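You operate a simulated robot arm through the tools that you are given. There is no shell and no other tool. Be economical: measure what you need, move in short steps, check, and stop when the job is done.

You are at the controls of a simulated robot arm. One attempt, no reset.

TASK
Take the blue insert and leave it on the window worktop. Close the deep drawer. Put the yellow bottle on the end worktop away on the washer worktop. Put the pink glass on the washer worktop. Open the end drawer, fetch the box that says "VEG" from the table top and set it inside, then shut the drawer. Open the grill wall cupboard door, put the tea infuser on the table top away on the grill wall cupboard bottom shelf and shut the door again. Any order will do. Set down upright: blue insert, yellow bottle, pink glass, box.

The check looks at the end state, three seconds after you hand in, the way a careful person would. Anything else that was tipped, shoved, dropped, spilled or broken makes it a failure.

THE ROBOT
A 7-joint arm with a two-finger gripper on a trunk, on a base that drives. Base frame: it is fixed to the floor where the robot stands at the start and does not move with it; the origin is under the middle of the robot, x ahead of it, y to its left, z up. Readings come in m, degrees, newtons and seconds.
With the tool pointing down near the work surface it reaches from about 0.38 to 0.8 m from the robot's upright axis, wherever it stands. Its first joint turns from -143.0 to 143.0 degrees. Places, roughly: blue insert (5x5x7 cm) [0.7, 0.1, 0.9]; deep drawer [0.5, 0.2, 0.3]; end drawer [0.8, -0.4, 0.8]; end drawer inside [0.9, -0.4, 0.7]; green stock box, red stock box [-1.75, 1.75, 0.75]; grill wall cupboard bottom shelf (39x20 cm) [1, 3.04, 1.4]; grill wall cupboard door [0.9, 3, 1.7]; pink glass (7x7x10 cm) [-1.8, 1.9, 0.8]; tea infuser (4x4x13 cm) [-1.9, 1.4, 0.8]; washer worktop [0.9, 1.7, 0.9]; window worktop [0.9, 3.4, 0.9]; yellow bottle [0.75, -0.5, 1]. Payload 2.45 kg.
The tool frame sits at the grasp point between the pads (the TCP): z along the fingers, y along the line on which they close. The tips reach 0.026 m beyond it. Largest opening 0.096 m; the body of the gripper starts 0.069 m behind the TCP.
Orientation is that of the tool frame in the base frame, as [roll, pitch, yaw] about the fixed x, y, z axes, in that order (R = Rz(yaw) Ry(pitch) Rx(roll)). With the fingers straight down and closing along the base's y, the tool's x points along the base's -x, its y along +y and its z along -z.

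THE INTERFACE
- The arm moves only by the tool send_rows. Its argument "deltas" is a list that holds one entry, the list of rows, each a list of 7 numbers: the shift along the base's x, y, z in units of 200 mm (1.0 is 200 mm), then the turn, a rotation vector about the base's x, y, z in units of 120 degrees (1.0 is 120 degrees), then the finger opening in m, from 0 to 0.096. In form: [[[tx, ty, tz, wx, wy, wz, fingers], ...]]. A call has 1 to 20 rows; each row is the pose to reach, as a shift and turn from the pose commanded when the call began. A call with a number of a shift or a turn outside -1 to 1 is refused whole. Each row takes 0.2 s and may step no farther than 0.05 m and 8.6 degrees from the row before; otherwise, or with a gripper value out of range, the whole call is refused. A pose out of reach is approached as far as the arm can. The call stops where the force on the tool passes 40 N (or 10 N more than at its start, if that is more) or the arm is blocked; 0.2 s more then pass. The fingers move at their own pace and stop on an object; they squeeze with about 35 N. The grip force told is the motor's: it shows also when the fingers shut on nothing. Time passes only in rows, and 0.2 s behind the last, so rows that repeat a pose let the fingers close. It gives the time, the measured TCP pose, the force on the tool (base axes), the opening and the grip force at its end, in the units of the frame above (readings bear some noise), with the torque about the TCP (base axes, N m) and any sound that the robot's microphone picked up, and new pictures: "views" is both (left out), scene, wrist or none.
- Cameras (640 x 400 px; columns grow to the right, rows downward): "scene" is now at [0.0214, 0.1555, 1.5172]; the picture's right is [-0.36, -0.93, 0.00], its down [-0.74, 0.29, -0.61] and it looks along [0.57, -0.22, -0.79] (base axes); focal length 260 px, centre (320, 200). "wrist" rides on the gripper at [0.082, 0.003, -0.098] in the tool frame; the picture's right is [-0.04, 1.00, 0.00], its down [-0.73, -0.03, -0.68] and it looks along [-0.68, -0.03, 0.73] (tool axes); focal length 256 px, centre (320, 200). There is no depth. A picture from a camera that has moved, and an enlarged one, comes with that camera's place and axes in the base frame and with its lens.
- move_column(by): slides the trunk up (or, below 0, down) by that many m; the arm and the scene camera ride with it, the base frame stays. It gives what a move gives, with no picture.
- drive_base(legs): drives the robot by 1 to 6 legs, each [ahead, turn to the left] in m and degrees, along the robot's own axes; the way and the turn of a leg run together, so that a leg with both is an arc; at most 1.5 m and 180 degrees a leg. The arm and the cameras ride along, it lands a little off, and it stops where it bumps. It gives what a move gives, and a new picture of the scene camera.
- aim_head(pan, tilt): turns the head with the scene camera to pan (to the left, within 155 degrees either way) and tilt (down, from -29 to 69), counted from straight ahead of the robot. It gives what a move gives, and a new picture of the scene camera.
- enlarge(camera, box): a new picture of the part [left, top, right, bottom] of that camera's present view, enlarged. The clock stands still meanwhile.
- hand_in(): hands the job in; it is judged then, once.

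Go step by step. Nothing tells you exact positions but the pictures and the camera data: compare them with the known pose of the tool, close in by small moves and look again before you grip or let go. The budget is 217 turns and 260 pictures, counting those below and the enlarged ones. Unless the task says otherwise, let go and move clear before handing in, and close with one line.

The tools are called after "Call:" as name(argument=value, ...) on one line, values as JSON. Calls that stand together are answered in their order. send_rows: Moves the arm, as the interface text tells. Its arguments: {"type":"object","properties":{"deltas":{"type":"array"},"views":{"type":"string","enum":["both","scene","wrist","none"]}},"required":["deltas"]} The other tools are called the same way: move_column (by) slides the trunk up or down; drive_base (legs) drives the base; aim_head (pan, tilt) turns the head that bears the scene camera; enlarge (camera, box) takes an enlarged picture of a part of a camera's view; hand_in () hands the job in.

At the start:

```text
t: 0.0
tcp_pos: [0.4401, -0.3823, 1.1784]
ee_rot: [179.9, 0.0, 179.8]
ft_force: [0.3, 0.3, 0.2]
wrist_torque: [0.01, -0.01, 0.01]
finger_gap: 0.0958
finger_force: 0.0
trunk travel left (down, up): [-0.575, 0.065]
robot x, y, heading: [-0.002, 0.0037, 0.1]
head pan, tilt: [-21.2, 52.5]
```

scene: 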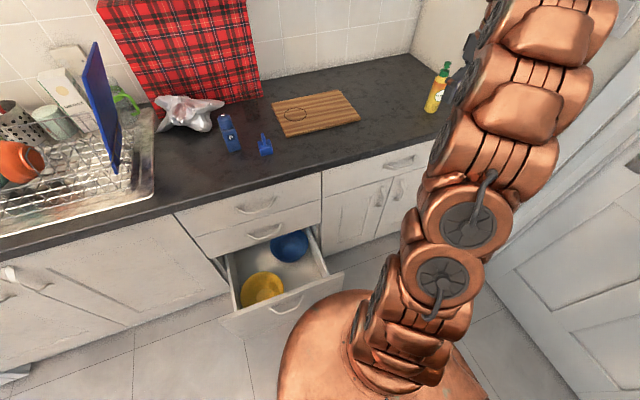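
wrist: 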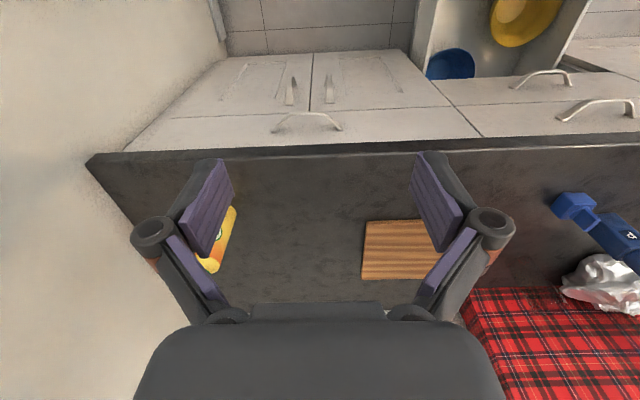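

I see the open deep drawer, the yellow bottle at the right and two blue items on the worktop. I'll take a closer look at them first.

Call:
enlarge(camera="scene", box=[200, 90, 360, 190])

Call:
enlarge(camera="scene", box=[360, 40, 520, 140])

```text
4.00 times, centred on (280, 140) of scene
camera zoom: at [0.0214, 0.1555, 1.5172], right [-0.36, -0.93, 0.0], down [-0.74, 0.29, -0.61], along [0.57, -0.22, -0.79], focal length 1038 px, centre (480, 440)
```

zoom: 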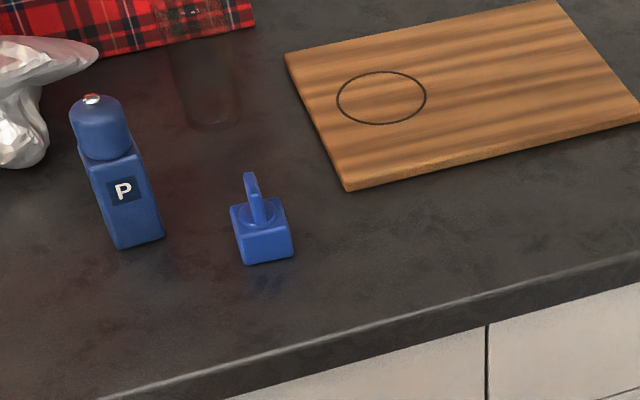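

```text
4.00 times, centred on (440, 90) of scene
camera zoom: at [0.0214, 0.1555, 1.5172], right [-0.36, -0.93, 0.0], down [-0.74, 0.29, -0.61], along [0.57, -0.22, -0.79], focal length 1038 px, centre (-160, 640)
```

zoom: 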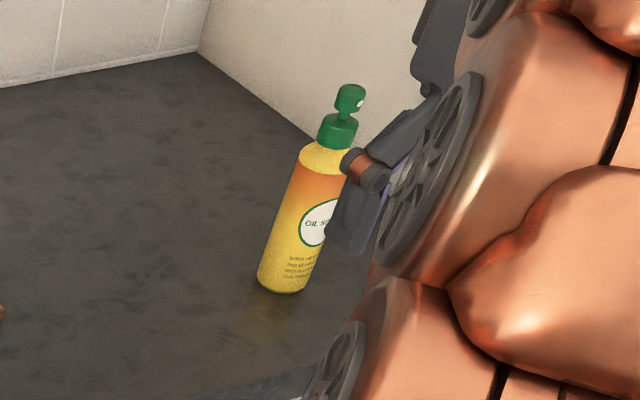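

There's also a faint clear glass behind the blue insert to beware of. I'll survey the rest of the room with the head.

Call:
aim_head(pan=50, tilt=25)

Call:
aim_head(pan=135, tilt=20)

Call:
aim_head(pan=5, tilt=65)

```text
t: 1.4
tcp_pos: [0.4412, -0.3834, 1.1779]
ee_rot: [-179.9, 0.0, 179.8]
ft_force: [0.0, 0.6, 0.2]
wrist_torque: [-0.02, -0.02, -0.01]
finger_gap: 0.0962
finger_force: 0.0
trunk travel left (down, up): [-0.575, 0.065]
robot x, y, heading: [0.001, 0.0033, -0.0]
head pan, tilt: [50.0, 25.0]
camera scene: at [0.0111, 0.2529, 1.5579], right [0.77, -0.64, 0.0], down [-0.27, -0.32, -0.91], along [0.58, 0.69, -0.42], focal length 260 px, centre (320, 200)
```

scene: 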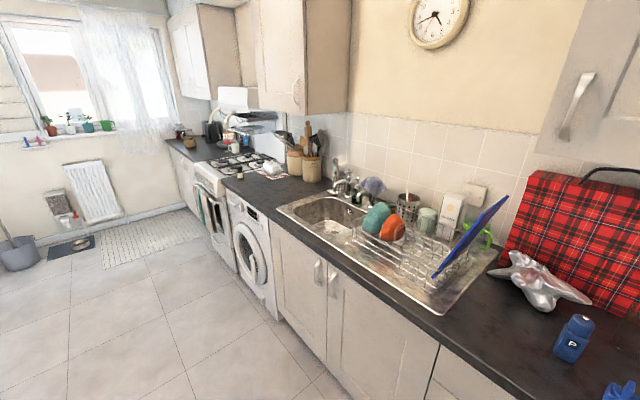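

```text
t: 3.0
tcp_pos: [0.4403, -0.3844, 1.1787]
ee_rot: [-179.9, 0.0, 179.8]
ft_force: [-0.9, 0.1, 0.4]
wrist_torque: [-0.03, 0.01, 0.01]
finger_gap: 0.0962
finger_force: 0.0
trunk travel left (down, up): [-0.575, 0.065]
robot x, y, heading: [0.0007, 0.0034, 0.0]
head pan, tilt: [135.0, 20.0]
camera scene: at [-0.114, 0.2483, 1.566], right [0.71, 0.71, 0.0], down [0.24, -0.24, -0.94], along [-0.66, 0.66, -0.34], focal length 260 px, centre (320, 200)
```

scene: 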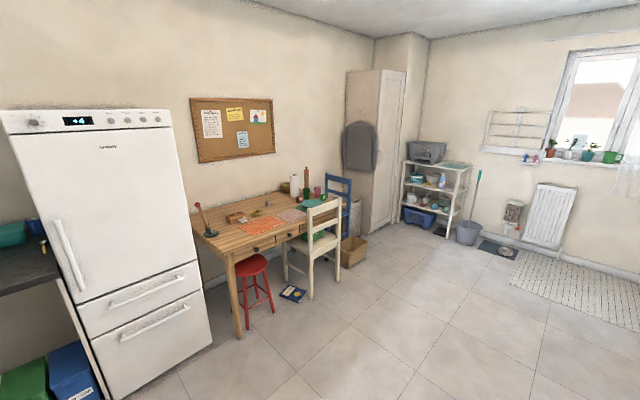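

```text
t: 5.1
tcp_pos: [0.4398, -0.3834, 1.1796]
ee_rot: [180.0, 0.0, 179.8]
ft_force: [-1.2, -0.6, 0.8]
wrist_torque: [0.04, 0.01, -0.02]
finger_gap: 0.096
finger_force: 0.0
trunk travel left (down, up): [-0.575, 0.065]
robot x, y, heading: [-0.0011, 0.0001, -0.1]
head pan, tilt: [5.0, 65.0]
camera scene: at [0.0122, 0.1878, 1.5023], right [0.09, -1.0, 0.0], down [-0.9, -0.08, -0.42], along [0.42, 0.04, -0.91], focal length 260 px, centre (320, 200)
```

scene: 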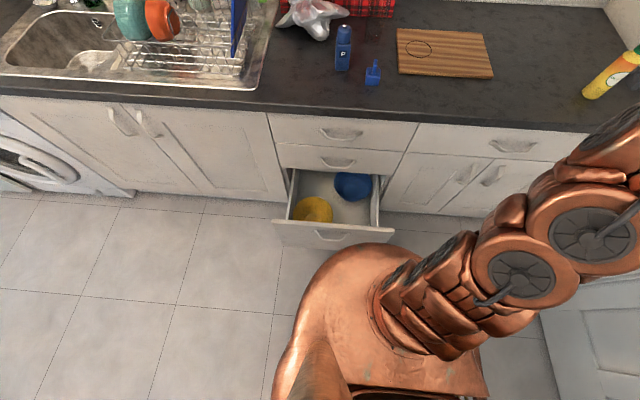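

I now know the layout. I'll close the deep drawer first: its front is at about x=0.35 with the top at z≈0.5, so I'll back off and lower the trunk.

Call:
drive_base(legs=[[-0.35, 0]])

Call:
move_column(by=-0.45)

Call:
aim_head(pan=5, tilt=45)

```text
t: 7.4
tcp_pos: [0.0854, -0.3841, 1.1786]
ee_rot: [-179.9, 0.0, 179.8]
ft_force: [0.5, 0.4, -0.3]
wrist_torque: [0.0, 0.02, -0.01]
finger_gap: 0.0959
finger_force: 0.1
trunk travel left (down, up): [-0.575, 0.065]
robot x, y, heading: [-0.3579, 0.0023, 0.0]
head pan, tilt: [5.0, 65.0]
camera scene: at [-0.3427, 0.1876, 1.5023], right [0.09, -1.0, 0.0], down [-0.9, -0.08, -0.42], along [0.42, 0.04, -0.91], focal length 260 px, centre (320, 200)
```

scene: 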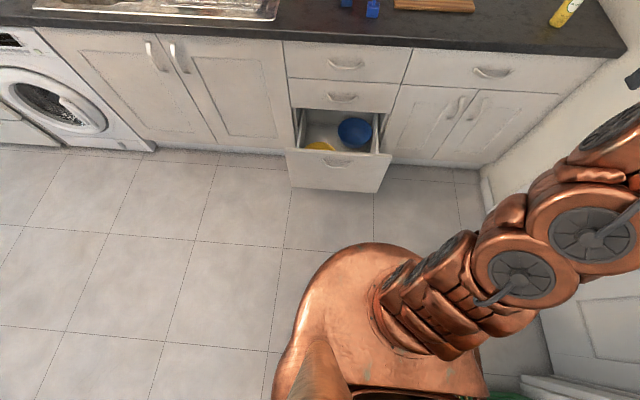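

```text
refused: -0.45 is not a number from -0.4 to 0.4
```

```text
t: 8.2
tcp_pos: [0.0849, -0.383, 1.1777]
ee_rot: [179.9, 0.0, 179.9]
ft_force: [1.0, -0.2, 0.1]
wrist_torque: [-0.04, 0.02, -0.02]
finger_gap: 0.0959
finger_force: 0.0
trunk travel left (down, up): [-0.575, 0.065]
robot x, y, heading: [-0.3562, 0.0029, -0.1]
head pan, tilt: [5.0, 45.0]
camera scene: at [-0.3224, 0.1894, 1.5273], right [0.09, -1.0, 0.0], down [-0.7, -0.06, -0.71], along [0.7, 0.06, -0.71], focal length 260 px, centre (320, 200)
```

scene: 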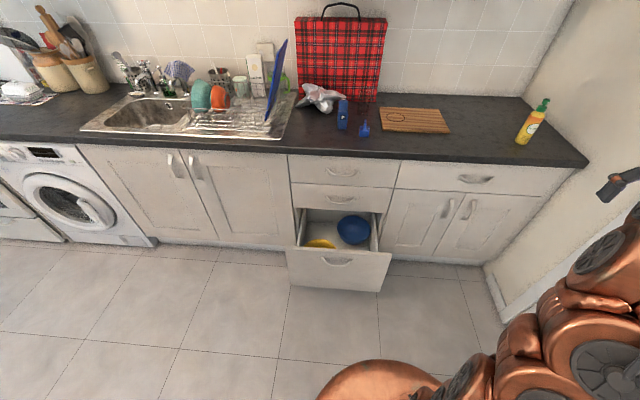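

Drawer handle is at about (0.34, 0.17, 0.46). I'll lower the trunk and turn the tool to point forward, fingers shut, in front of the drawer.

Call:
move_column(by=-0.4)

Call:
send_rows(deltas=[[[0, 0.17, -0.06, 0, -0.047, 0, 0], [0, 0.34, -0.12, 0, -0.094, 0, 0], [0, 0.51, -0.18, 0, -0.14, 0, 0], [0, 0.68, -0.25, 0, -0.187, 0, 0], [0, 0.85, -0.31, 0, -0.234, 0, 0], [0, 1.0, -0.37, 0, -0.281, 0, 0], [0, 1.0, -0.43, 0, -0.328, 0, 0], [0, 1.0, -0.5, 0, -0.375, 0, 0], [0, 1.0, -0.56, 0, -0.42, 0, 0], [0, 1.0, -0.62, 0, -0.47, 0, 0], [0, 1.0, -0.68, 0, -0.515, 0, 0], [0, 1.0, -0.75, 0, -0.56, 0, 0], [0, 1.0, -0.81, 0, -0.61, 0, 0], [0, 1.0, -0.87, 0, -0.656, 0, 0], [0, 1.0, -0.94, 0, -0.703, 0, 0], [0, 1.0, -1.0, 0, -0.75, 0, 0]]])

```text
t: 12.1
tcp_pos: [0.0846, -0.3829, 0.7787]
ee_rot: [180.0, 0.0, 179.9]
ft_force: [0.8, -0.4, 0.0]
wrist_torque: [-0.01, 0.01, 0.01]
finger_gap: 0.0961
finger_force: 0.1
trunk travel left (down, up): [-0.175, 0.465]
robot x, y, heading: [-0.3561, 0.0025, 0.1]
head pan, tilt: [5.0, 45.0]
```

```text
t: 15.7
tcp_pos: [0.1232, -0.2982, 0.6566]
ee_rot: [-66.8, 71.3, -66.8]
ft_force: [0.1, -0.2, 0.1]
wrist_torque: [0.03, 0.0, 0.01]
finger_gap: 0.0001
finger_force: 28.8
out of reach, approached as far as the arm can: row 9, 10, 11, 12, 13, 14, 15, 16
trunk travel left (down, up): [-0.175, 0.465]
robot x, y, heading: [-0.3565, -0.0004, 0.1]
head pan, tilt: [5.0, 45.0]
stopped in row 16: the arm was blocked; the commanded pose is now the measured one
camera scene: at [-0.3222, 0.1893, 1.1274], right [0.09, -1.0, 0.0], down [-0.7, -0.06, -0.71], along [0.7, 0.06, -0.71], focal length 260 px, centre (320, 200)
camera wrist: at [0.0365, -0.3197, 0.5657], right [0.01, 0.97, -0.25], down [-0.77, 0.17, 0.62], along [0.64, 0.19, 0.74], focal length 256 px, centre (320, 200)
```

scene: 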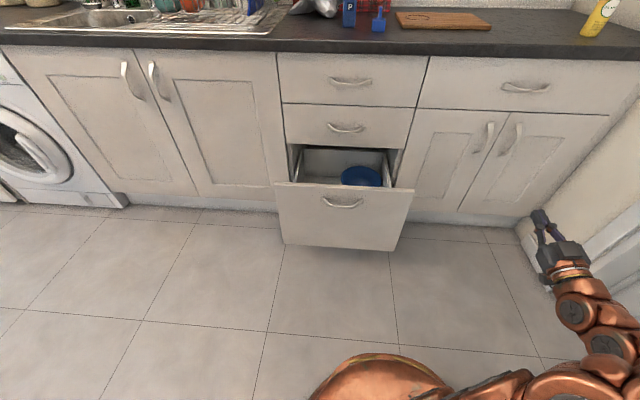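
wrist: 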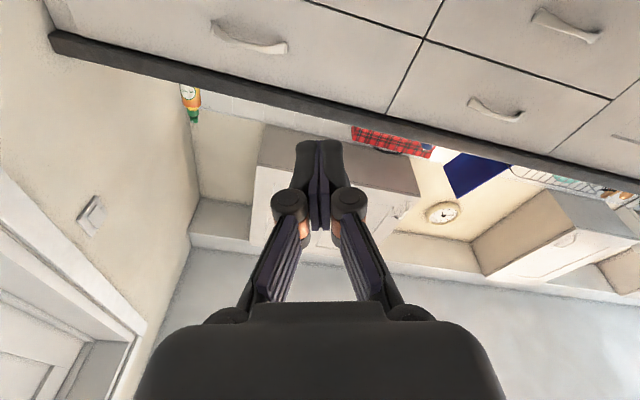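

The tool points forward now, but the arm was too cramped. I'll move out ahead a little, then sideways and down.

Call:
send_rows(deltas=[[[0.2, 0, 0, 0.02, 0, 0, 0], [0.4, 0, 0, 0.04, 0, 0, 0], [0.5, 0.15, -0.1, 0.06, 0.01, 0, 0], [0.5, 0.35, -0.2, 0.08, 0.02, 0, 0], [0.5, 0.55, -0.3, 0.1, 0.03, 0, 0], [0.5, 0.75, -0.4, 0.12, 0.04, 0, 0], [0.5, 0.95, -0.5, 0.14, 0.06, 0, 0]]], views="none")

Call:
send_rows(deltas=[[[0, 0.2, -0.1, 0, 0, 0, 0], [0, 0.4, -0.2, 0, 0, 0, 0], [0, 0.6, -0.3, 0, 0, 0, 0], [0, 0.8, -0.5, 0, 0, 0, 0], [0, 1.0, -0.7, 0, 0, 0, 0], [0, 1.0, -0.9, 0, 0, 0, 0], [0, 1.0, -1.0, 0, 0, 0, 0]]])

```text
t: 17.3
tcp_pos: [0.2601, -0.1448, 0.5261]
ee_rot: [-80.0, 89.9, -80.2]
ft_force: [0.0, 0.5, 0.1]
wrist_torque: [-0.01, 0.02, 0.01]
finger_gap: 0.0
finger_force: 28.1
out of reach, approached as far as the arm can: row 5, 6, 7
trunk travel left (down, up): [-0.175, 0.465]
robot x, y, heading: [-0.3513, 0.0007, -0.0]
head pan, tilt: [5.0, 45.0]
```

```text
refused: row 4 steps farther than a row can; nothing moved
```

I need more room ahead; checking what's behind before backing further.

Call:
aim_head(pan=155, tilt=45)

Call:
aim_head(pan=-130, tilt=45)

```text
t: 19.6
tcp_pos: [0.2606, -0.1449, 0.5266]
ee_rot: [-60.0, 89.6, -59.9]
ft_force: [-0.5, 1.0, 0.4]
wrist_torque: [0.01, 0.01, 0.01]
finger_gap: 0.0
finger_force: 29.0
trunk travel left (down, up): [-0.175, 0.465]
robot x, y, heading: [-0.3515, 0.0015, -0.1]
head pan, tilt: [154.7, 45.0]
camera scene: at [-0.4768, 0.2172, 1.1273], right [0.43, 0.9, 0.0], down [0.64, -0.3, -0.71], along [-0.64, 0.3, -0.71], focal length 260 px, centre (320, 200)
```

scene: 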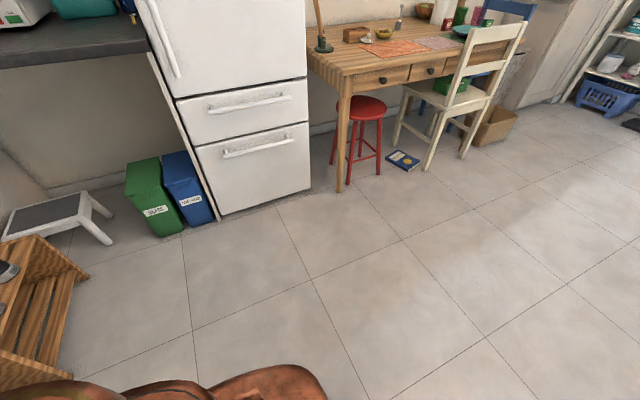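

```text
t: 23.5
tcp_pos: [0.2604, -0.1452, 0.5269]
ee_rot: [-59.5, 89.7, -59.5]
ft_force: [-0.2, 0.0, 0.7]
wrist_torque: [0.01, -0.01, -0.01]
finger_gap: 0.0
finger_force: 28.6
trunk travel left (down, up): [-0.175, 0.465]
robot x, y, heading: [-0.356, 0.0032, 0.1]
head pan, tilt: [-130.0, 45.0]
camera scene: at [-0.4555, 0.1201, 1.1273], right [-0.77, 0.64, 0.0], down [0.45, 0.54, -0.71], along [-0.45, -0.54, -0.71], focal length 260 px, centre (320, 200)
```

scene: 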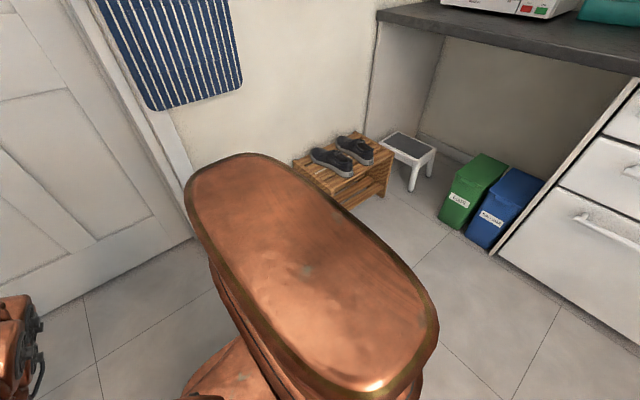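

Space behind is clear to about x=-1.2. I'll back 0.2 m, then bring the gripper in front of the drawer.

Call:
drive_base(legs=[[-0.2, 0]])

Call:
send_rows(deltas=[[[0.2, 0.1, -0.1, 0, 0, 0, 0], [0.35, 0.25, -0.2, 0, 0, 0, 0], [0.4, 0.4, -0.35, 0, 0, 0, 0], [0.4, 0.55, -0.5, 0, 0, 0, 0], [0.4, 0.7, -0.65, 0, 0, 0, 0], [0.4, 0.85, -0.8, 0, 0, 0, 0], [0.4, 1.0, -0.95, 0, 0, 0, 0]]], views="none")

Call:
aim_head(pan=0, tilt=45)

```text
t: 25.1
tcp_pos: [0.0616, -0.1431, 0.526]
ee_rot: [-61.3, 89.7, -61.1]
ft_force: [0.0, -0.1, -0.6]
wrist_torque: [0.0, -0.04, 0.01]
finger_gap: 0.0
finger_force: 28.3
trunk travel left (down, up): [-0.175, 0.465]
robot x, y, heading: [-0.5564, 0.0027, 0.1]
head pan, tilt: [-130.0, 45.0]
camera scene: at [-0.6549, 0.1203, 1.1273], right [-0.77, 0.64, 0.0], down [0.46, 0.54, -0.71], along [-0.46, -0.54, -0.71], focal length 260 px, centre (320, 200)
```

scene: 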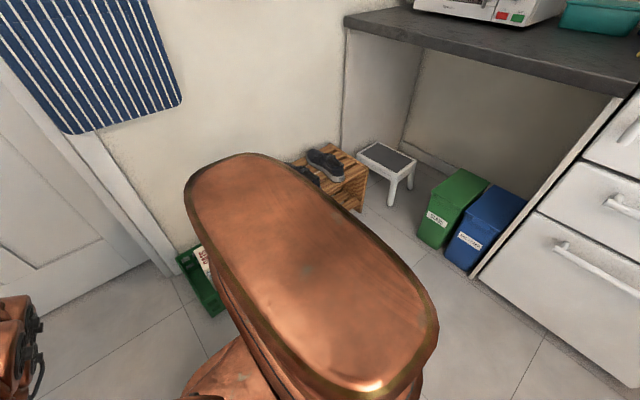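

```text
t: 26.7
tcp_pos: [0.1431, 0.0515, 0.337]
ee_rot: [-46.5, 89.7, -46.6]
ft_force: [0.0, 0.3, -0.7]
wrist_torque: [0.04, 0.01, -0.02]
finger_gap: 0.0001
finger_force: 28.9
trunk travel left (down, up): [-0.175, 0.465]
robot x, y, heading: [-0.553, 0.0042, -0.2]
head pan, tilt: [-130.0, 45.0]
```

```text
t: 28.8
tcp_pos: [0.1425, 0.0513, 0.3383]
ee_rot: [-61.3, 89.7, -61.3]
ft_force: [-0.1, 0.4, 0.2]
wrist_torque: [-0.01, 0.01, 0.0]
finger_gap: 0.0
finger_force: 28.2
trunk travel left (down, up): [-0.175, 0.465]
robot x, y, heading: [-0.5581, 0.0022, -0.1]
head pan, tilt: [0.0, 45.0]
camera scene: at [-0.5212, 0.1826, 1.1273], right [0.0, -1.0, 0.0], down [-0.71, 0.0, -0.71], along [0.71, 0.0, -0.71], focal length 260 px, centre (320, 200)
```

scene: 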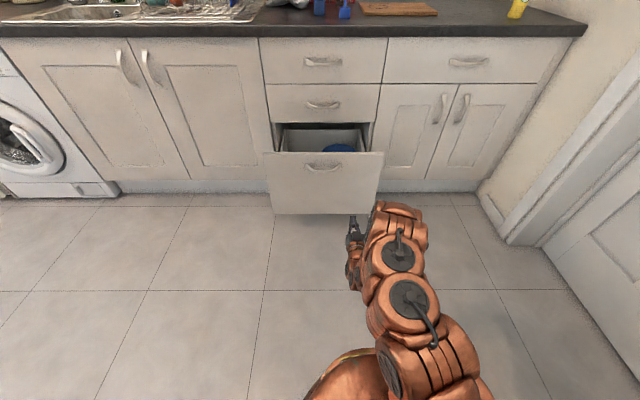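

The gripper is low and clear in front of the drawer. I'll centre it and bring the tips near the front below the handle.

Call:
send_rows(deltas=[[[0.1, 0.2, 0, 0, 0, 0, 0], [0.2, 0.4, 0, 0, 0, 0, 0], [0.3, 0.57, 0, 0, 0, 0, 0], [0.5, 0.57, 0, 0, 0, 0, 0], [0.7, 0.57, 0, 0, 0, 0, 0]]], views="scene")

```text
t: 30.0
tcp_pos: [0.2801, 0.1698, 0.3367]
ee_rot: [-83.1, 89.8, -83.2]
ft_force: [0.5, -0.2, -0.1]
wrist_torque: [-0.01, 0.01, -0.01]
finger_gap: 0.0
finger_force: 28.7
trunk travel left (down, up): [-0.175, 0.465]
robot x, y, heading: [-0.5533, 0.0019, -0.2]
head pan, tilt: [0.0, 45.0]
camera scene: at [-0.5213, 0.1827, 1.1273], right [0.0, -1.0, 0.0], down [-0.71, 0.0, -0.71], along [0.71, 0.0, -0.71], focal length 260 px, centre (320, 200)
```

scene: 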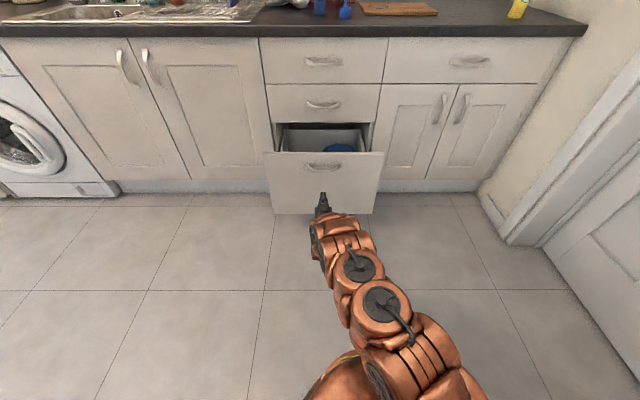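

The tips are a few centimetres off the drawer front, below the handle. I'll push by driving ahead gently.

Call:
drive_base(legs=[[0.12, 0], [0.12, 0]])

```text
t: 32.1
tcp_pos: [0.5185, 0.1681, 0.3378]
ee_rot: [-64.4, 89.7, -64.5]
ft_force: [0.6, 0.7, -0.1]
wrist_torque: [0.04, -0.02, 0.02]
finger_gap: 0.0
finger_force: 28.7
trunk travel left (down, up): [-0.175, 0.465]
robot x, y, heading: [-0.3157, 0.003, -0.1]
head pan, tilt: [0.0, 45.0]
camera scene: at [-0.2834, 0.1824, 1.1273], right [0.0, -1.0, 0.0], down [-0.71, 0.0, -0.71], along [0.71, 0.0, -0.71], focal length 260 px, centre (320, 200)
```

scene: 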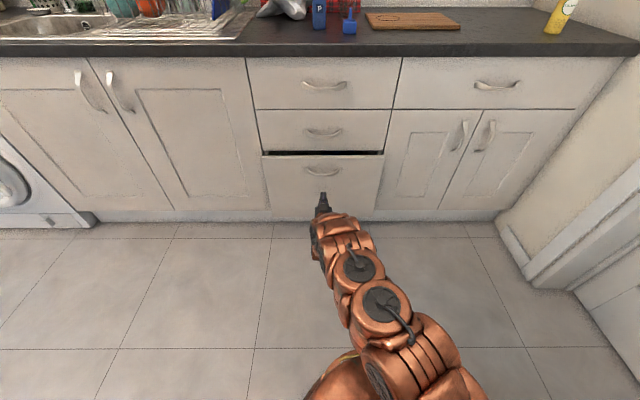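

Nearly shut; I'll finish with the arm until contact stops it.

Call:
send_rows(deltas=[[[0.1, 0, 0, 0, 0, 0, 0], [0.15, 0, 0, 0, 0, 0, 0], [0.2, 0, 0, 0, 0, 0, 0], [0.25, 0, 0, 0, 0, 0, 0], [0.3, 0, 0, 0, 0, 0, 0], [0.35, 0, 0, 0, 0, 0, 0]]], views="scene")

```text
t: 33.5
tcp_pos: [0.5883, 0.1674, 0.3379]
ee_rot: [-68.8, 89.7, -68.9]
ft_force: [-21.6, -2.6, 5.6]
wrist_torque: [-0.03, -0.08, -0.09]
finger_gap: 0.0059
finger_force: 28.3
trunk travel left (down, up): [-0.175, 0.465]
robot x, y, heading: [-0.3149, 0.0042, -0.1]
head pan, tilt: [0.0, 45.0]
camera scene: at [-0.2842, 0.1823, 1.1275], right [0.0, -1.0, 0.0], down [-0.71, 0.0, -0.71], along [0.71, 0.0, -0.71], focal length 260 px, centre (320, 200)
```

scene: 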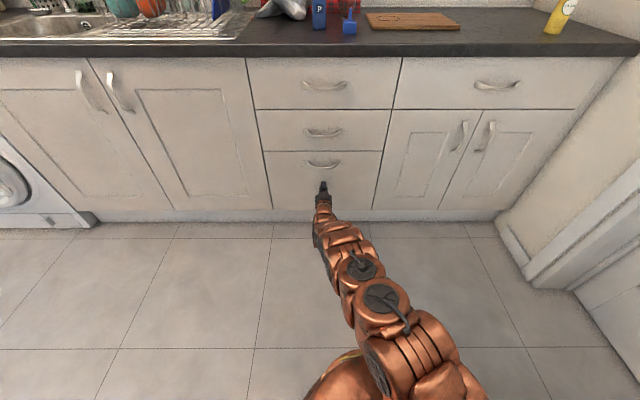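

The deep drawer is shut. I'll retract, raise the trunk and point the tool down again.

Call:
send_rows(deltas=[[[-0.2, 0, 0, 0, 0, 0, 0], [-0.4, 0, 0, 0, 0, 0, 0.0], [-0.6, 0, 0, 0, 0, 0, 0.0], [-0.8, 0, 0, 0, 0, 0, 0.0], [-1.0, 0, 0, 0, 0, 0, 0.0]]], views="none")

Call:
move_column(by=0.4)

Call:
send_rows(deltas=[[[-0.1, -0.1, 0.05, 0, 0.07, 0, 0.03], [-0.1, -0.2, 0.1, 0, 0.14, 0, 0.06], [-0.1, -0.3, 0.2, 0, 0.21, 0, 0.096], [-0.1, -0.4, 0.3, 0, 0.28, 0, 0.096], [-0.1, -0.5, 0.4, 0, 0.35, 0, 0.096], [-0.1, -0.6, 0.5, 0, 0.42, 0, 0.096], [-0.1, -0.7, 0.6, 0, 0.49, 0, 0.096], [-0.1, -0.8, 0.7, 0, 0.56, 0, 0.096], [-0.1, -0.9, 0.8, 0, 0.63, 0, 0.096], [-0.1, -1, 0.9, 0, 0.7, 0, 0.096], [-0.1, -1, 1, 0, 0.75, 0, 0.096]]], views="scene")

```text
t: 34.7
tcp_pos: [0.3873, 0.1671, 0.3375]
ee_rot: [-61.3, 89.7, -61.5]
ft_force: [0.7, -0.2, 0.6]
wrist_torque: [-0.03, 0.01, 0.01]
finger_gap: 0.0
finger_force: 28.5
trunk travel left (down, up): [-0.175, 0.465]
robot x, y, heading: [-0.3177, 0.0021, -0.4]
head pan, tilt: [0.0, 45.0]
```

```text
t: 38.5
tcp_pos: [0.3884, 0.1675, 0.7372]
ee_rot: [-64.0, 89.7, -64.0]
ft_force: [-0.3, -0.6, -0.6]
wrist_torque: [0.0, -0.02, 0.02]
finger_gap: 0.0
finger_force: 28.2
trunk travel left (down, up): [-0.575, 0.065]
robot x, y, heading: [-0.3165, 0.002, -0.2]
head pan, tilt: [0.0, 45.0]
```

```text
t: 40.9
tcp_pos: [0.3671, -0.0333, 0.9396]
ee_rot: [180.0, 0.1, -179.8]
ft_force: [0.4, -0.5, -0.4]
wrist_torque: [-0.03, 0.01, 0.0]
finger_gap: 0.096
finger_force: 0.1
trunk travel left (down, up): [-0.575, 0.065]
robot x, y, heading: [-0.3175, 0.0014, -0.1]
head pan, tilt: [0.0, 45.0]
camera scene: at [-0.2834, 0.1823, 1.5273], right [0.0, -1.0, 0.0], down [-0.71, 0.0, -0.71], along [0.71, 0.0, -0.71], focal length 260 px, centre (320, 200)
```

scene: 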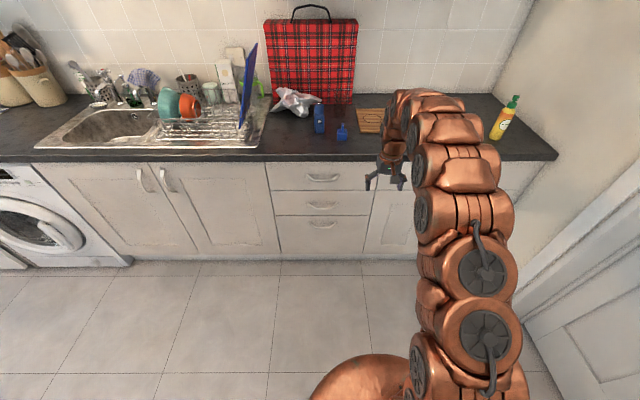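

The bottle stands at about (0.735, -0.60), top near z=1.095. I'll raise and tuck the arm, then turn towards it and drive closer.

Call:
send_rows(deltas=[[[-0.2, 0, 0.15, 0, 0, 0, 0.096], [-0.4, 0, 0.3, 0, 0, 0, 0.096], [-0.6, 0, 0.45, 0, 0, 0, 0.096], [-0.8, 0, 0.6, 0, 0, 0, 0.096], [-0.9, 0, 0.8, 0, 0, 0, 0.096], [-0.9, 0, 1, 0, 0, 0, 0.096]]], views="none")

Call:
drive_base(legs=[[0, -30], [0.47, 0]])

```text
t: 42.3
tcp_pos: [0.1876, -0.0345, 1.1392]
ee_rot: [-179.9, 0.1, -179.7]
ft_force: [0.0, 0.1, -0.1]
wrist_torque: [-0.01, 0.07, 0.02]
finger_gap: 0.0959
finger_force: 0.0
trunk travel left (down, up): [-0.575, 0.065]
robot x, y, heading: [-0.3194, 0.0037, -0.1]
head pan, tilt: [0.0, 45.0]
```

```text
t: 46.6
tcp_pos: [0.5046, -0.5198, 1.139]
ee_rot: [179.9, 0.1, 149.8]
ft_force: [0.2, -0.3, -0.3]
wrist_torque: [0.01, 0.03, -0.02]
finger_gap: 0.0961
finger_force: 0.0
trunk travel left (down, up): [-0.575, 0.065]
robot x, y, heading: [0.087, -0.2352, -30.5]
head pan, tilt: [0.0, 45.0]
camera scene: at [0.2089, -0.0941, 1.5273], right [-0.51, -0.86, 0.0], down [-0.61, 0.36, -0.71], along [0.61, -0.36, -0.71], focal length 260 px, centre (320, 200)
```

scene: 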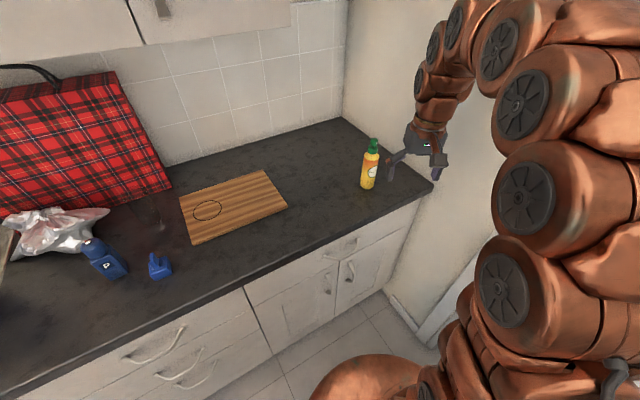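

The bottle is about (0.725, -0.595). I'll move over it, keeping above its top.

Call:
send_rows(deltas=[[[0.1, 0, 0.15, 0, 0, 0, 0.096], [0.3, -0.1, 0.2, 0, 0, 0, 0.096], [0.5, -0.15, 0.2, 0, 0, 0, 0.096], [0.7, -0.2, 0.2, 0, 0, 0, 0.096], [0.9, -0.3, 0.2, 0, 0, 0, 0.096], [1, -0.37, 0.2, 0, 0, 0, 0.096]]])

```text
t: 48.0
tcp_pos: [0.6528, -0.5634, 1.1668]
ee_rot: [180.0, 0.1, 149.7]
ft_force: [-0.3, -0.4, -0.1]
wrist_torque: [-0.01, 0.0, -0.01]
finger_gap: 0.096
finger_force: 0.1
out of reach, approached as far as the arm can: row 5, 6
trunk travel left (down, up): [-0.575, 0.065]
robot x, y, heading: [0.0865, -0.2308, -30.6]
head pan, tilt: [0.0, 45.0]
camera scene: at [0.2091, -0.0941, 1.5273], right [-0.51, -0.86, 0.0], down [-0.61, 0.36, -0.71], along [0.61, -0.36, -0.71], focal length 260 px, centre (320, 200)
camera wrist: at [0.5847, -0.5193, 1.2659], right [0.54, 0.84, 0.0], down [0.62, -0.39, 0.68], along [0.57, -0.37, -0.73], focal length 256 px, centre (320, 200)
```

scene: 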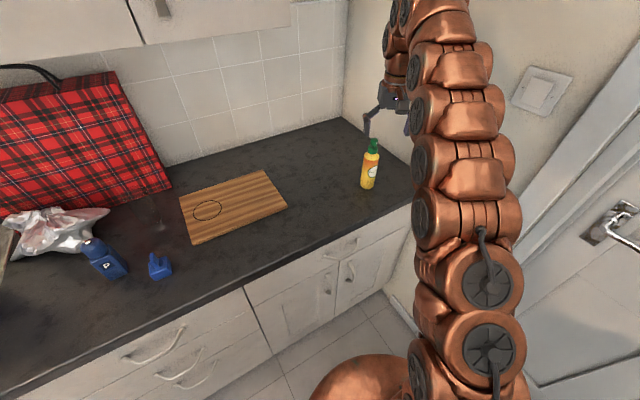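
wrist: 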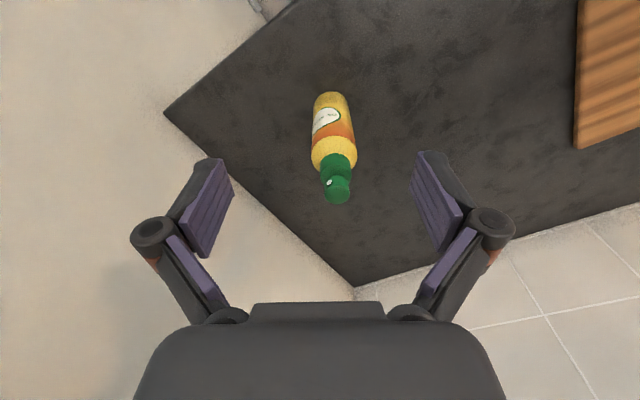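

The reach is a bit short; the bottle head is near (0.72, -0.59). I'll roll the base ahead 7 cm, which brings the gripper over it.

Call:
drive_base(legs=[[0.07, 0]])

Call:
send_rows(deltas=[[[0, 0, 0, 0, 0, 0, 0.096]]])

```text
t: 49.0
tcp_pos: [0.7146, -0.598, 1.1675]
ee_rot: [179.9, 0.0, 149.9]
ft_force: [-0.1, -0.6, 0.3]
wrist_torque: [0.01, -0.03, 0.0]
finger_gap: 0.0962
finger_force: 0.1
trunk travel left (down, up): [-0.575, 0.065]
robot x, y, heading: [0.1472, -0.2717, -30.3]
head pan, tilt: [0.0, 45.0]
camera scene: at [0.2686, -0.1291, 1.5273], right [-0.51, -0.86, 0.0], down [-0.61, 0.36, -0.71], along [0.61, -0.36, -0.71], focal length 260 px, centre (320, 200)
```

scene: 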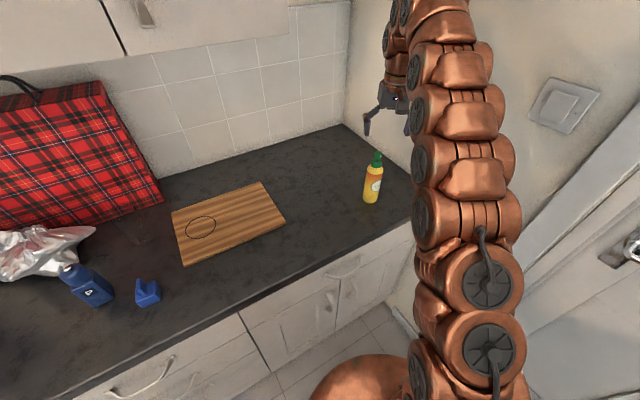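

```text
t: 49.4
tcp_pos: [0.7128, -0.5992, 1.1668]
ee_rot: [-180.0, 0.1, 150.0]
ft_force: [0.1, 0.2, -0.2]
wrist_torque: [0.01, 0.0, 0.0]
finger_gap: 0.096
finger_force: 0.0
trunk travel left (down, up): [-0.575, 0.065]
robot x, y, heading: [0.1494, -0.2709, -30.5]
head pan, tilt: [0.0, 45.0]
camera scene: at [0.2689, -0.1293, 1.5273], right [-0.51, -0.86, 0.0], down [-0.61, 0.36, -0.71], along [0.61, -0.36, -0.71], focal length 260 px, centre (320, 200)
camera wrist: at [0.645, -0.5538, 1.2659], right [0.54, 0.84, 0.0], down [0.62, -0.39, 0.68], along [0.57, -0.37, -0.73], focal length 256 px, centre (320, 200)
```

scene: 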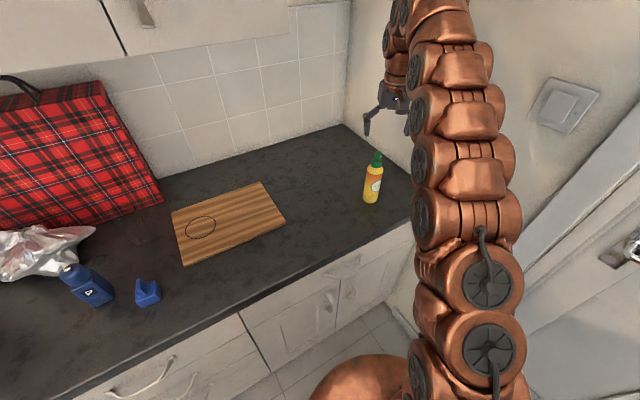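
wrist: 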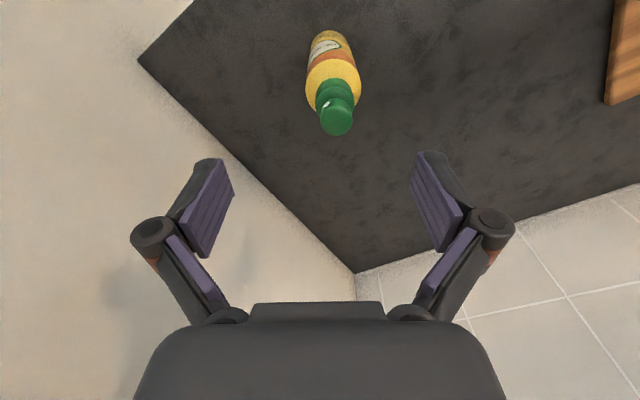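

Two views put the bottle axis at about (0.713, -0.586), top z≈1.09. I'll descend with the fingers open either side of the shoulder.

Call:
send_rows(deltas=[[[0.0, 0.065, 0, 0, 0, 0, 0.096], [0.0, 0.065, -0.15, 0, 0, 0, 0.096], [0.0, 0.065, -0.3, 0, 0, 0, 0.096], [0.0, 0.065, -0.45, 0, 0, 0, 0.096], [0.0, 0.065, -0.58, 0, 0, 0, 0.096]]])

```text
t: 50.6
tcp_pos: [0.7126, -0.5859, 1.0536]
ee_rot: [-180.0, 0.3, 149.9]
ft_force: [-0.8, 0.4, -0.4]
wrist_torque: [-0.04, 0.01, -0.04]
finger_gap: 0.0959
finger_force: 0.0
trunk travel left (down, up): [-0.575, 0.065]
robot x, y, heading: [0.1478, -0.2672, -30.5]
head pan, tilt: [0.0, 45.0]
camera scene: at [0.2688, -0.1293, 1.5273], right [-0.51, -0.86, 0.0], down [-0.61, 0.36, -0.71], along [0.61, -0.36, -0.71], focal length 260 px, centre (320, 200)
camera wrist: at [0.644, -0.5402, 1.1511], right [0.54, 0.84, 0.0], down [0.62, -0.39, 0.68], along [0.58, -0.37, -0.73], focal length 256 px, centre (320, 200)
```

scene: 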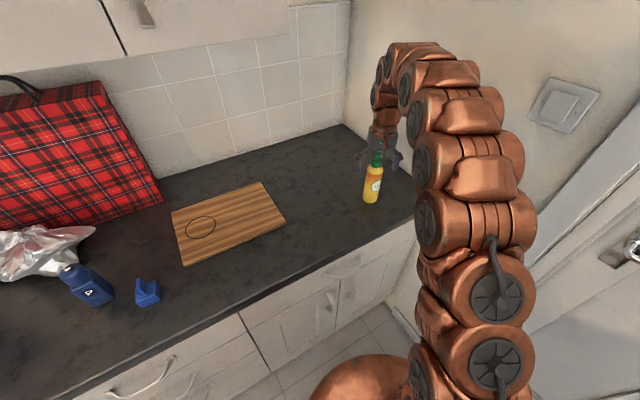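
wrist: 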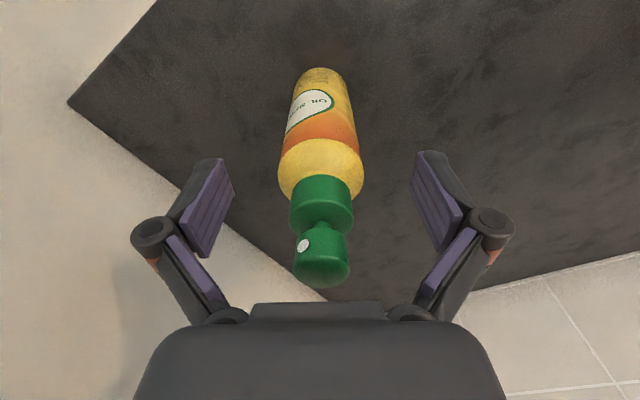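

Well centred. I'll lower 1.6 cm and close.

Call:
send_rows(deltas=[[[0, 0, -0.04, 0, 0, 0, 0.096], [0, 0, -0.08, 0, 0, 0, 0.096], [0, 0, -0.08, 0, 0, 0, 0.07], [0, 0, -0.08, 0, 0, 0, 0.055], [0, 0, -0.08, 0, 0, 0, 0.04], [0, 0, -0.08, 0, 0, 0, 0.03], [0, 0, -0.08, 0, 0, 0, 0.02]]], views="wrist")

```text
t: 52.2
tcp_pos: [0.7132, -0.584, 1.0369]
ee_rot: [180.0, 0.1, 149.8]
ft_force: [-0.1, 0.0, 2.1]
wrist_torque: [0.01, -0.01, -0.01]
finger_gap: 0.0475
finger_force: 35.0
trunk travel left (down, up): [-0.575, 0.065]
robot x, y, heading: [0.1464, -0.2705, -30.5]
head pan, tilt: [0.0, 45.0]
camera wrist: at [0.6448, -0.5405, 1.1351], right [0.54, 0.84, 0.0], down [0.62, -0.39, 0.68], along [0.57, -0.37, -0.73], focal length 256 px, centre (320, 200)
```

wrist: 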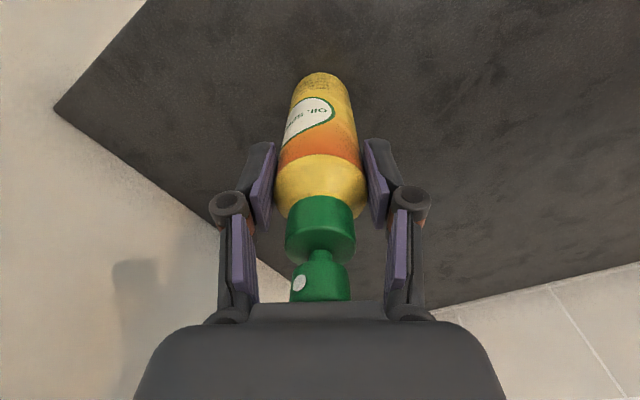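

The bottle is held (4.75 cm). I'll lift it, draw it in and drive round to the washer worktop.

Call:
send_rows(deltas=[[[0, 0, 0.1, 0, 0, 0, 0.02], [0, 0, 0.3, 0, 0, 0, 0.02], [-0.1, 0.05, 0.45, 0, 0, 0, 0.02], [-0.25, 0.15, 0.55, 0, 0, 0, 0.02], [-0.45, 0.25, 0.6, 0, 0, 0, 0.02], [-0.65, 0.35, 0.6, 0, 0, 0, 0.02], [-0.8, 0.45, 0.6, 0, 0, 0, 0.02]]], views="none")

Call:
drive_base(legs=[[-0.6, 0], [0, 120.5]])

```text
t: 53.8
tcp_pos: [0.5539, -0.4987, 1.1541]
ee_rot: [-180.0, 0.2, 149.8]
ft_force: [-0.6, 0.4, -2.4]
wrist_torque: [0.02, 0.03, 0.0]
finger_gap: 0.0478
finger_force: 35.2
trunk travel left (down, up): [-0.575, 0.065]
robot x, y, heading: [0.1481, -0.2701, -30.4]
head pan, tilt: [0.0, 45.0]
```

```text
t: 62.2
tcp_pos: [-0.3721, 0.5025, 1.1552]
ee_rot: [179.9, 0.1, -89.9]
ft_force: [0.9, -0.2, -2.7]
wrist_torque: [0.0, 0.0, 0.02]
finger_gap: 0.0473
finger_force: 34.8
trunk travel left (down, up): [-0.575, 0.065]
robot x, y, heading: [-0.3638, 0.0382, 89.7]
head pan, tilt: [0.0, 45.0]
camera scene: at [-0.5472, 0.0674, 1.5273], right [1.0, 0.0, 0.0], down [0.0, -0.71, -0.71], along [0.0, 0.71, -0.71], focal length 260 px, centre (320, 200)
```

scene: 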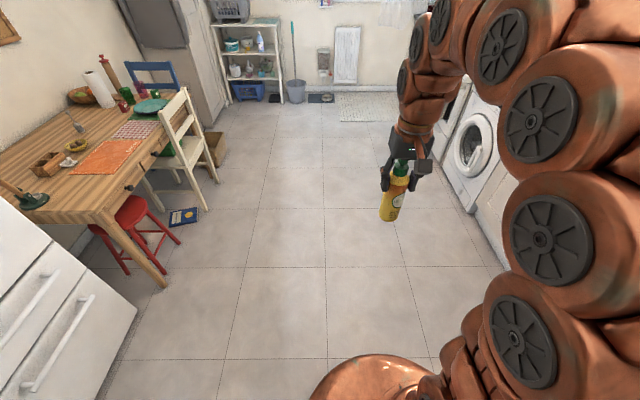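

The corridor is clear. Driving on to the washer, then turning to face it.

Call:
drive_base(legs=[[1.5, 0], [0.1, 0], [0, -90]])

```text
t: 74.3
tcp_pos: [0.0791, 1.6818, 1.1546]
ee_rot: [180.0, 0.1, -177.5]
ft_force: [0.1, -0.5, -1.3]
wrist_torque: [0.0, 0.01, -0.02]
finger_gap: 0.0476
finger_force: 35.1
trunk travel left (down, up): [-0.575, 0.065]
robot x, y, heading: [-0.3827, 1.6562, 2.4]
head pan, tilt: [0.0, 45.0]
camera scene: at [-0.3602, 1.8374, 1.5273], right [0.04, -1.0, 0.0], down [-0.71, -0.03, -0.71], along [0.71, 0.03, -0.71], focal length 260 px, centre (320, 200)
```

scene: 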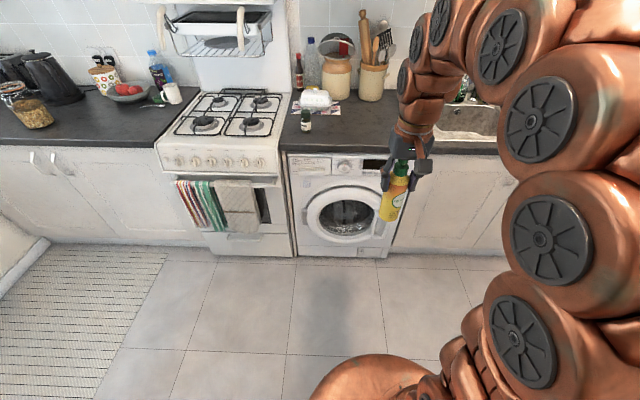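

I'll look closely at the free area of the washer worktop.

Call:
enlarge(camera="scene", box=[270, 60, 430, 160])

```text
4.00 times, centred on (350, 110) of scene
camera zoom: at [-0.3602, 1.8374, 1.5273], right [0.04, -1.0, 0.0], down [-0.71, -0.03, -0.71], along [0.71, 0.03, -0.71], focal length 1038 px, centre (200, 560)
```

zoom: 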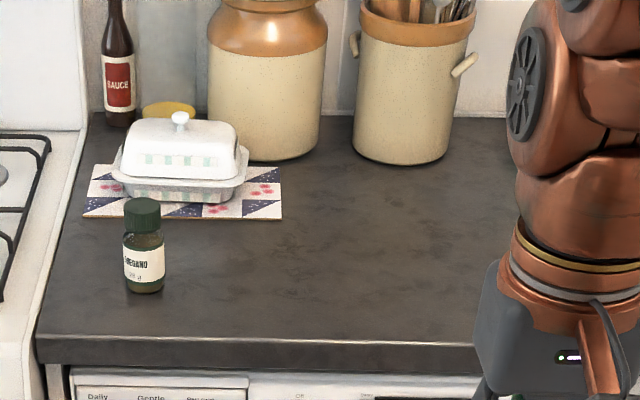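

The free spot is around (0.8, 1.62). I'll drive forward 0.5 m with the bottle held high.

Call:
drive_base(legs=[[0.5, -2]])

Call:
send_rows(deltas=[[[0.2, -0.05, 0, 0, 0, 0, 0.02], [0.4, -0.1, 0, 0, 0, 0, 0.02], [0.6, -0.15, 0, 0, 0, 0, 0.02], [0.8, -0.2, -0.05, 0, 0, 0, 0.02], [1, -0.25, -0.1, 0, 0, 0, 0.02]]])

```text
t: 77.3
tcp_pos: [0.5926, 1.6788, 1.1544]
ee_rot: [180.0, 0.2, -179.1]
ft_force: [-1.0, 0.2, -1.8]
wrist_torque: [0.01, 0.01, -0.01]
finger_gap: 0.0472
finger_force: 34.7
trunk travel left (down, up): [-0.575, 0.065]
robot x, y, heading: [0.1274, 1.669, 0.8]
head pan, tilt: [0.0, 45.0]
camera scene: at [0.158, 1.8484, 1.5273], right [0.01, -1.0, 0.0], down [-0.71, -0.01, -0.71], along [0.71, 0.01, -0.71], focal length 260 px, centre (320, 200)
```

scene: 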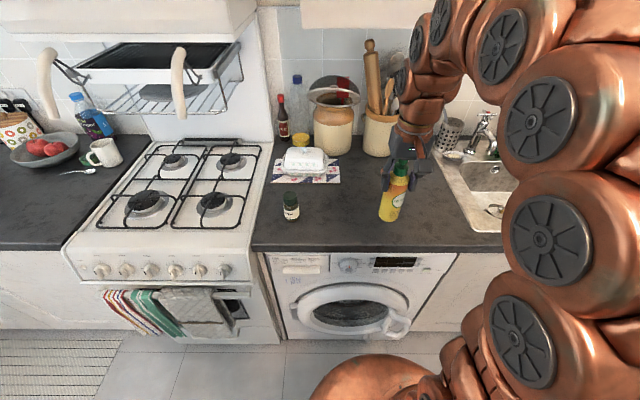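

```text
t: 78.5
tcp_pos: [0.7896, 1.6262, 1.137]
ee_rot: [-180.0, 0.2, -179.3]
ft_force: [-0.5, 0.3, -1.3]
wrist_torque: [0.0, -0.01, 0.01]
finger_gap: 0.0473
finger_force: 35.1
trunk travel left (down, up): [-0.575, 0.065]
robot x, y, heading: [0.1276, 1.6697, 0.6]
head pan, tilt: [0.0, 45.0]
camera scene: at [0.1576, 1.8484, 1.5273], right [0.01, -1.0, 0.0], down [-0.71, -0.01, -0.71], along [0.71, 0.01, -0.71], focal length 260 px, centre (320, 200)
camera wrist: at [0.7083, 1.6302, 1.2358], right [0.03, 1.0, 0.0], down [0.73, -0.02, 0.68], along [0.68, -0.02, -0.73], focal length 256 px, centre (320, 200)
```

scene: 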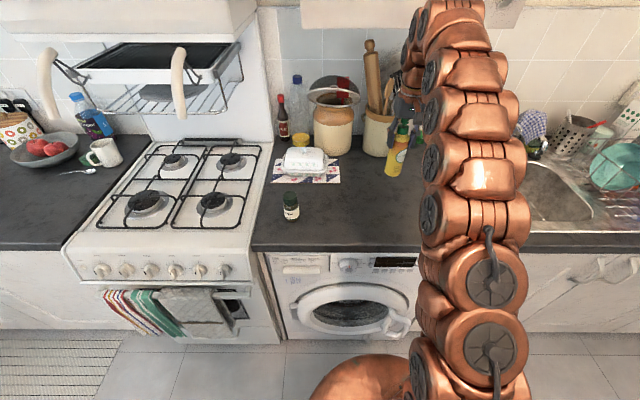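
wrist: 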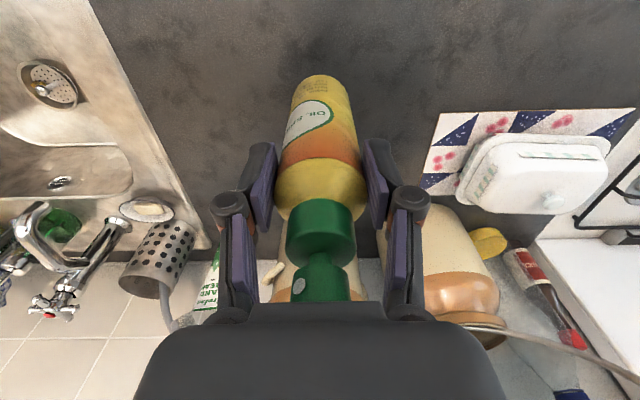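

Bottle is over free worktop at (0.79, 1.63). Lowering it to its grasp height.

Call:
send_rows(deltas=[[[0, 0, -0.2, 0, 0, 0, 0.02], [0, 0, -0.35, 0, 0, 0, 0.02], [0, 0, -0.45, 0, 0, 0, 0.02], [0, 0, -0.48, 0, 0, 0, 0.02], [0, 0, -0.495, 0, 0, 0, 0.02], [0, 0, -0.505, 0, 0, 0, 0.02]]])

```text
t: 79.9
tcp_pos: [0.792, 1.6295, 1.0361]
ee_rot: [179.9, 0.4, -179.3]
ft_force: [-3.1, 0.3, 20.4]
wrist_torque: [0.1, 0.41, -0.05]
finger_gap: 0.0474
finger_force: 35.2
trunk travel left (down, up): [-0.575, 0.065]
robot x, y, heading: [0.1229, 1.666, 0.7]
head pan, tilt: [0.0, 45.0]
camera scene: at [0.1568, 1.8484, 1.5278], right [0.01, -1.0, 0.0], down [-0.71, -0.01, -0.71], along [0.71, 0.01, -0.71], focal length 260 px, centre (320, 200)
camera wrist: at [0.7098, 1.633, 1.1344], right [0.03, 1.0, 0.0], down [0.73, -0.02, 0.68], along [0.68, -0.02, -0.73], focal length 256 px, centre (320, 200)
```

scene: 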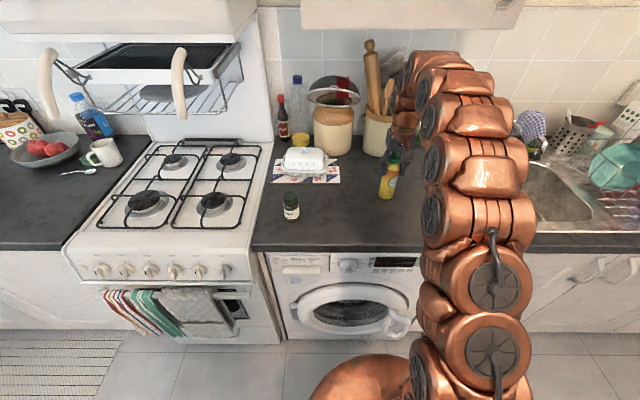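
wrist: 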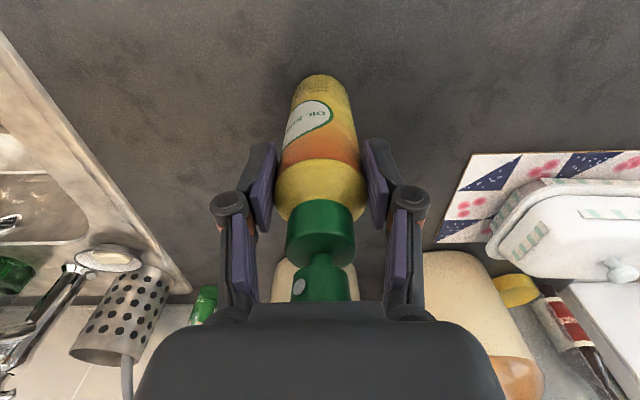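

It's standing on the worktop. Releasing and rising straight up.

Call:
send_rows(deltas=[[[0, 0, 0.01, 0, 0, 0, 0.05], [0, 0, 0.01, 0, 0, 0, 0.07], [0, 0, 0.01, 0, 0, 0, 0.096], [0, 0, 0.01, 0, 0, 0, 0.096], [0, 0, 0.1, 0, 0, 0, 0.096], [0, 0, 0.3, 0, 0, 0, 0.096], [0, 0, 0.5, 0, 0, 0, 0.096], [-0.2, 0, 0.6, 0, 0, 0, 0.096], [-0.4, 0, 0.6, 0, 0, 0, 0.096], [-0.6, 0, 0.6, 0, 0, 0, 0.096], [-0.8, 0, 0.6, 0, 0, 0, 0.096], [-1, 0, 0.6, 0, 0, 0, 0.096]]], views="scene")

```text
t: 82.5
tcp_pos: [0.5931, 1.6288, 1.1549]
ee_rot: [180.0, 0.2, -179.2]
ft_force: [0.5, -0.3, 0.7]
wrist_torque: [0.02, 0.05, -0.01]
finger_gap: 0.096
finger_force: 0.0
trunk travel left (down, up): [-0.575, 0.065]
robot x, y, heading: [0.1288, 1.6673, 0.5]
head pan, tilt: [0.0, 45.0]
camera scene: at [0.1584, 1.8483, 1.5273], right [0.01, -1.0, 0.0], down [-0.71, -0.01, -0.71], along [0.71, 0.01, -0.71], focal length 260 px, centre (320, 200)
```

scene: 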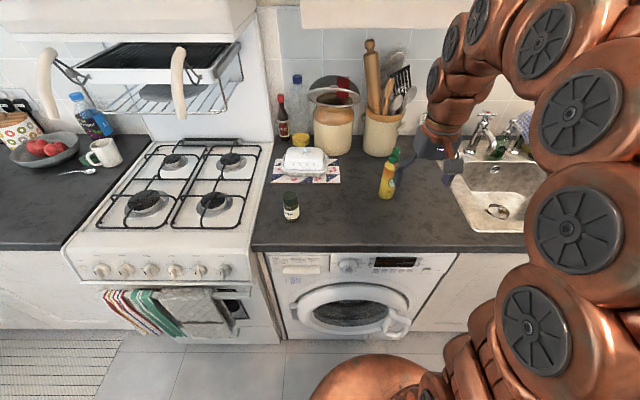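

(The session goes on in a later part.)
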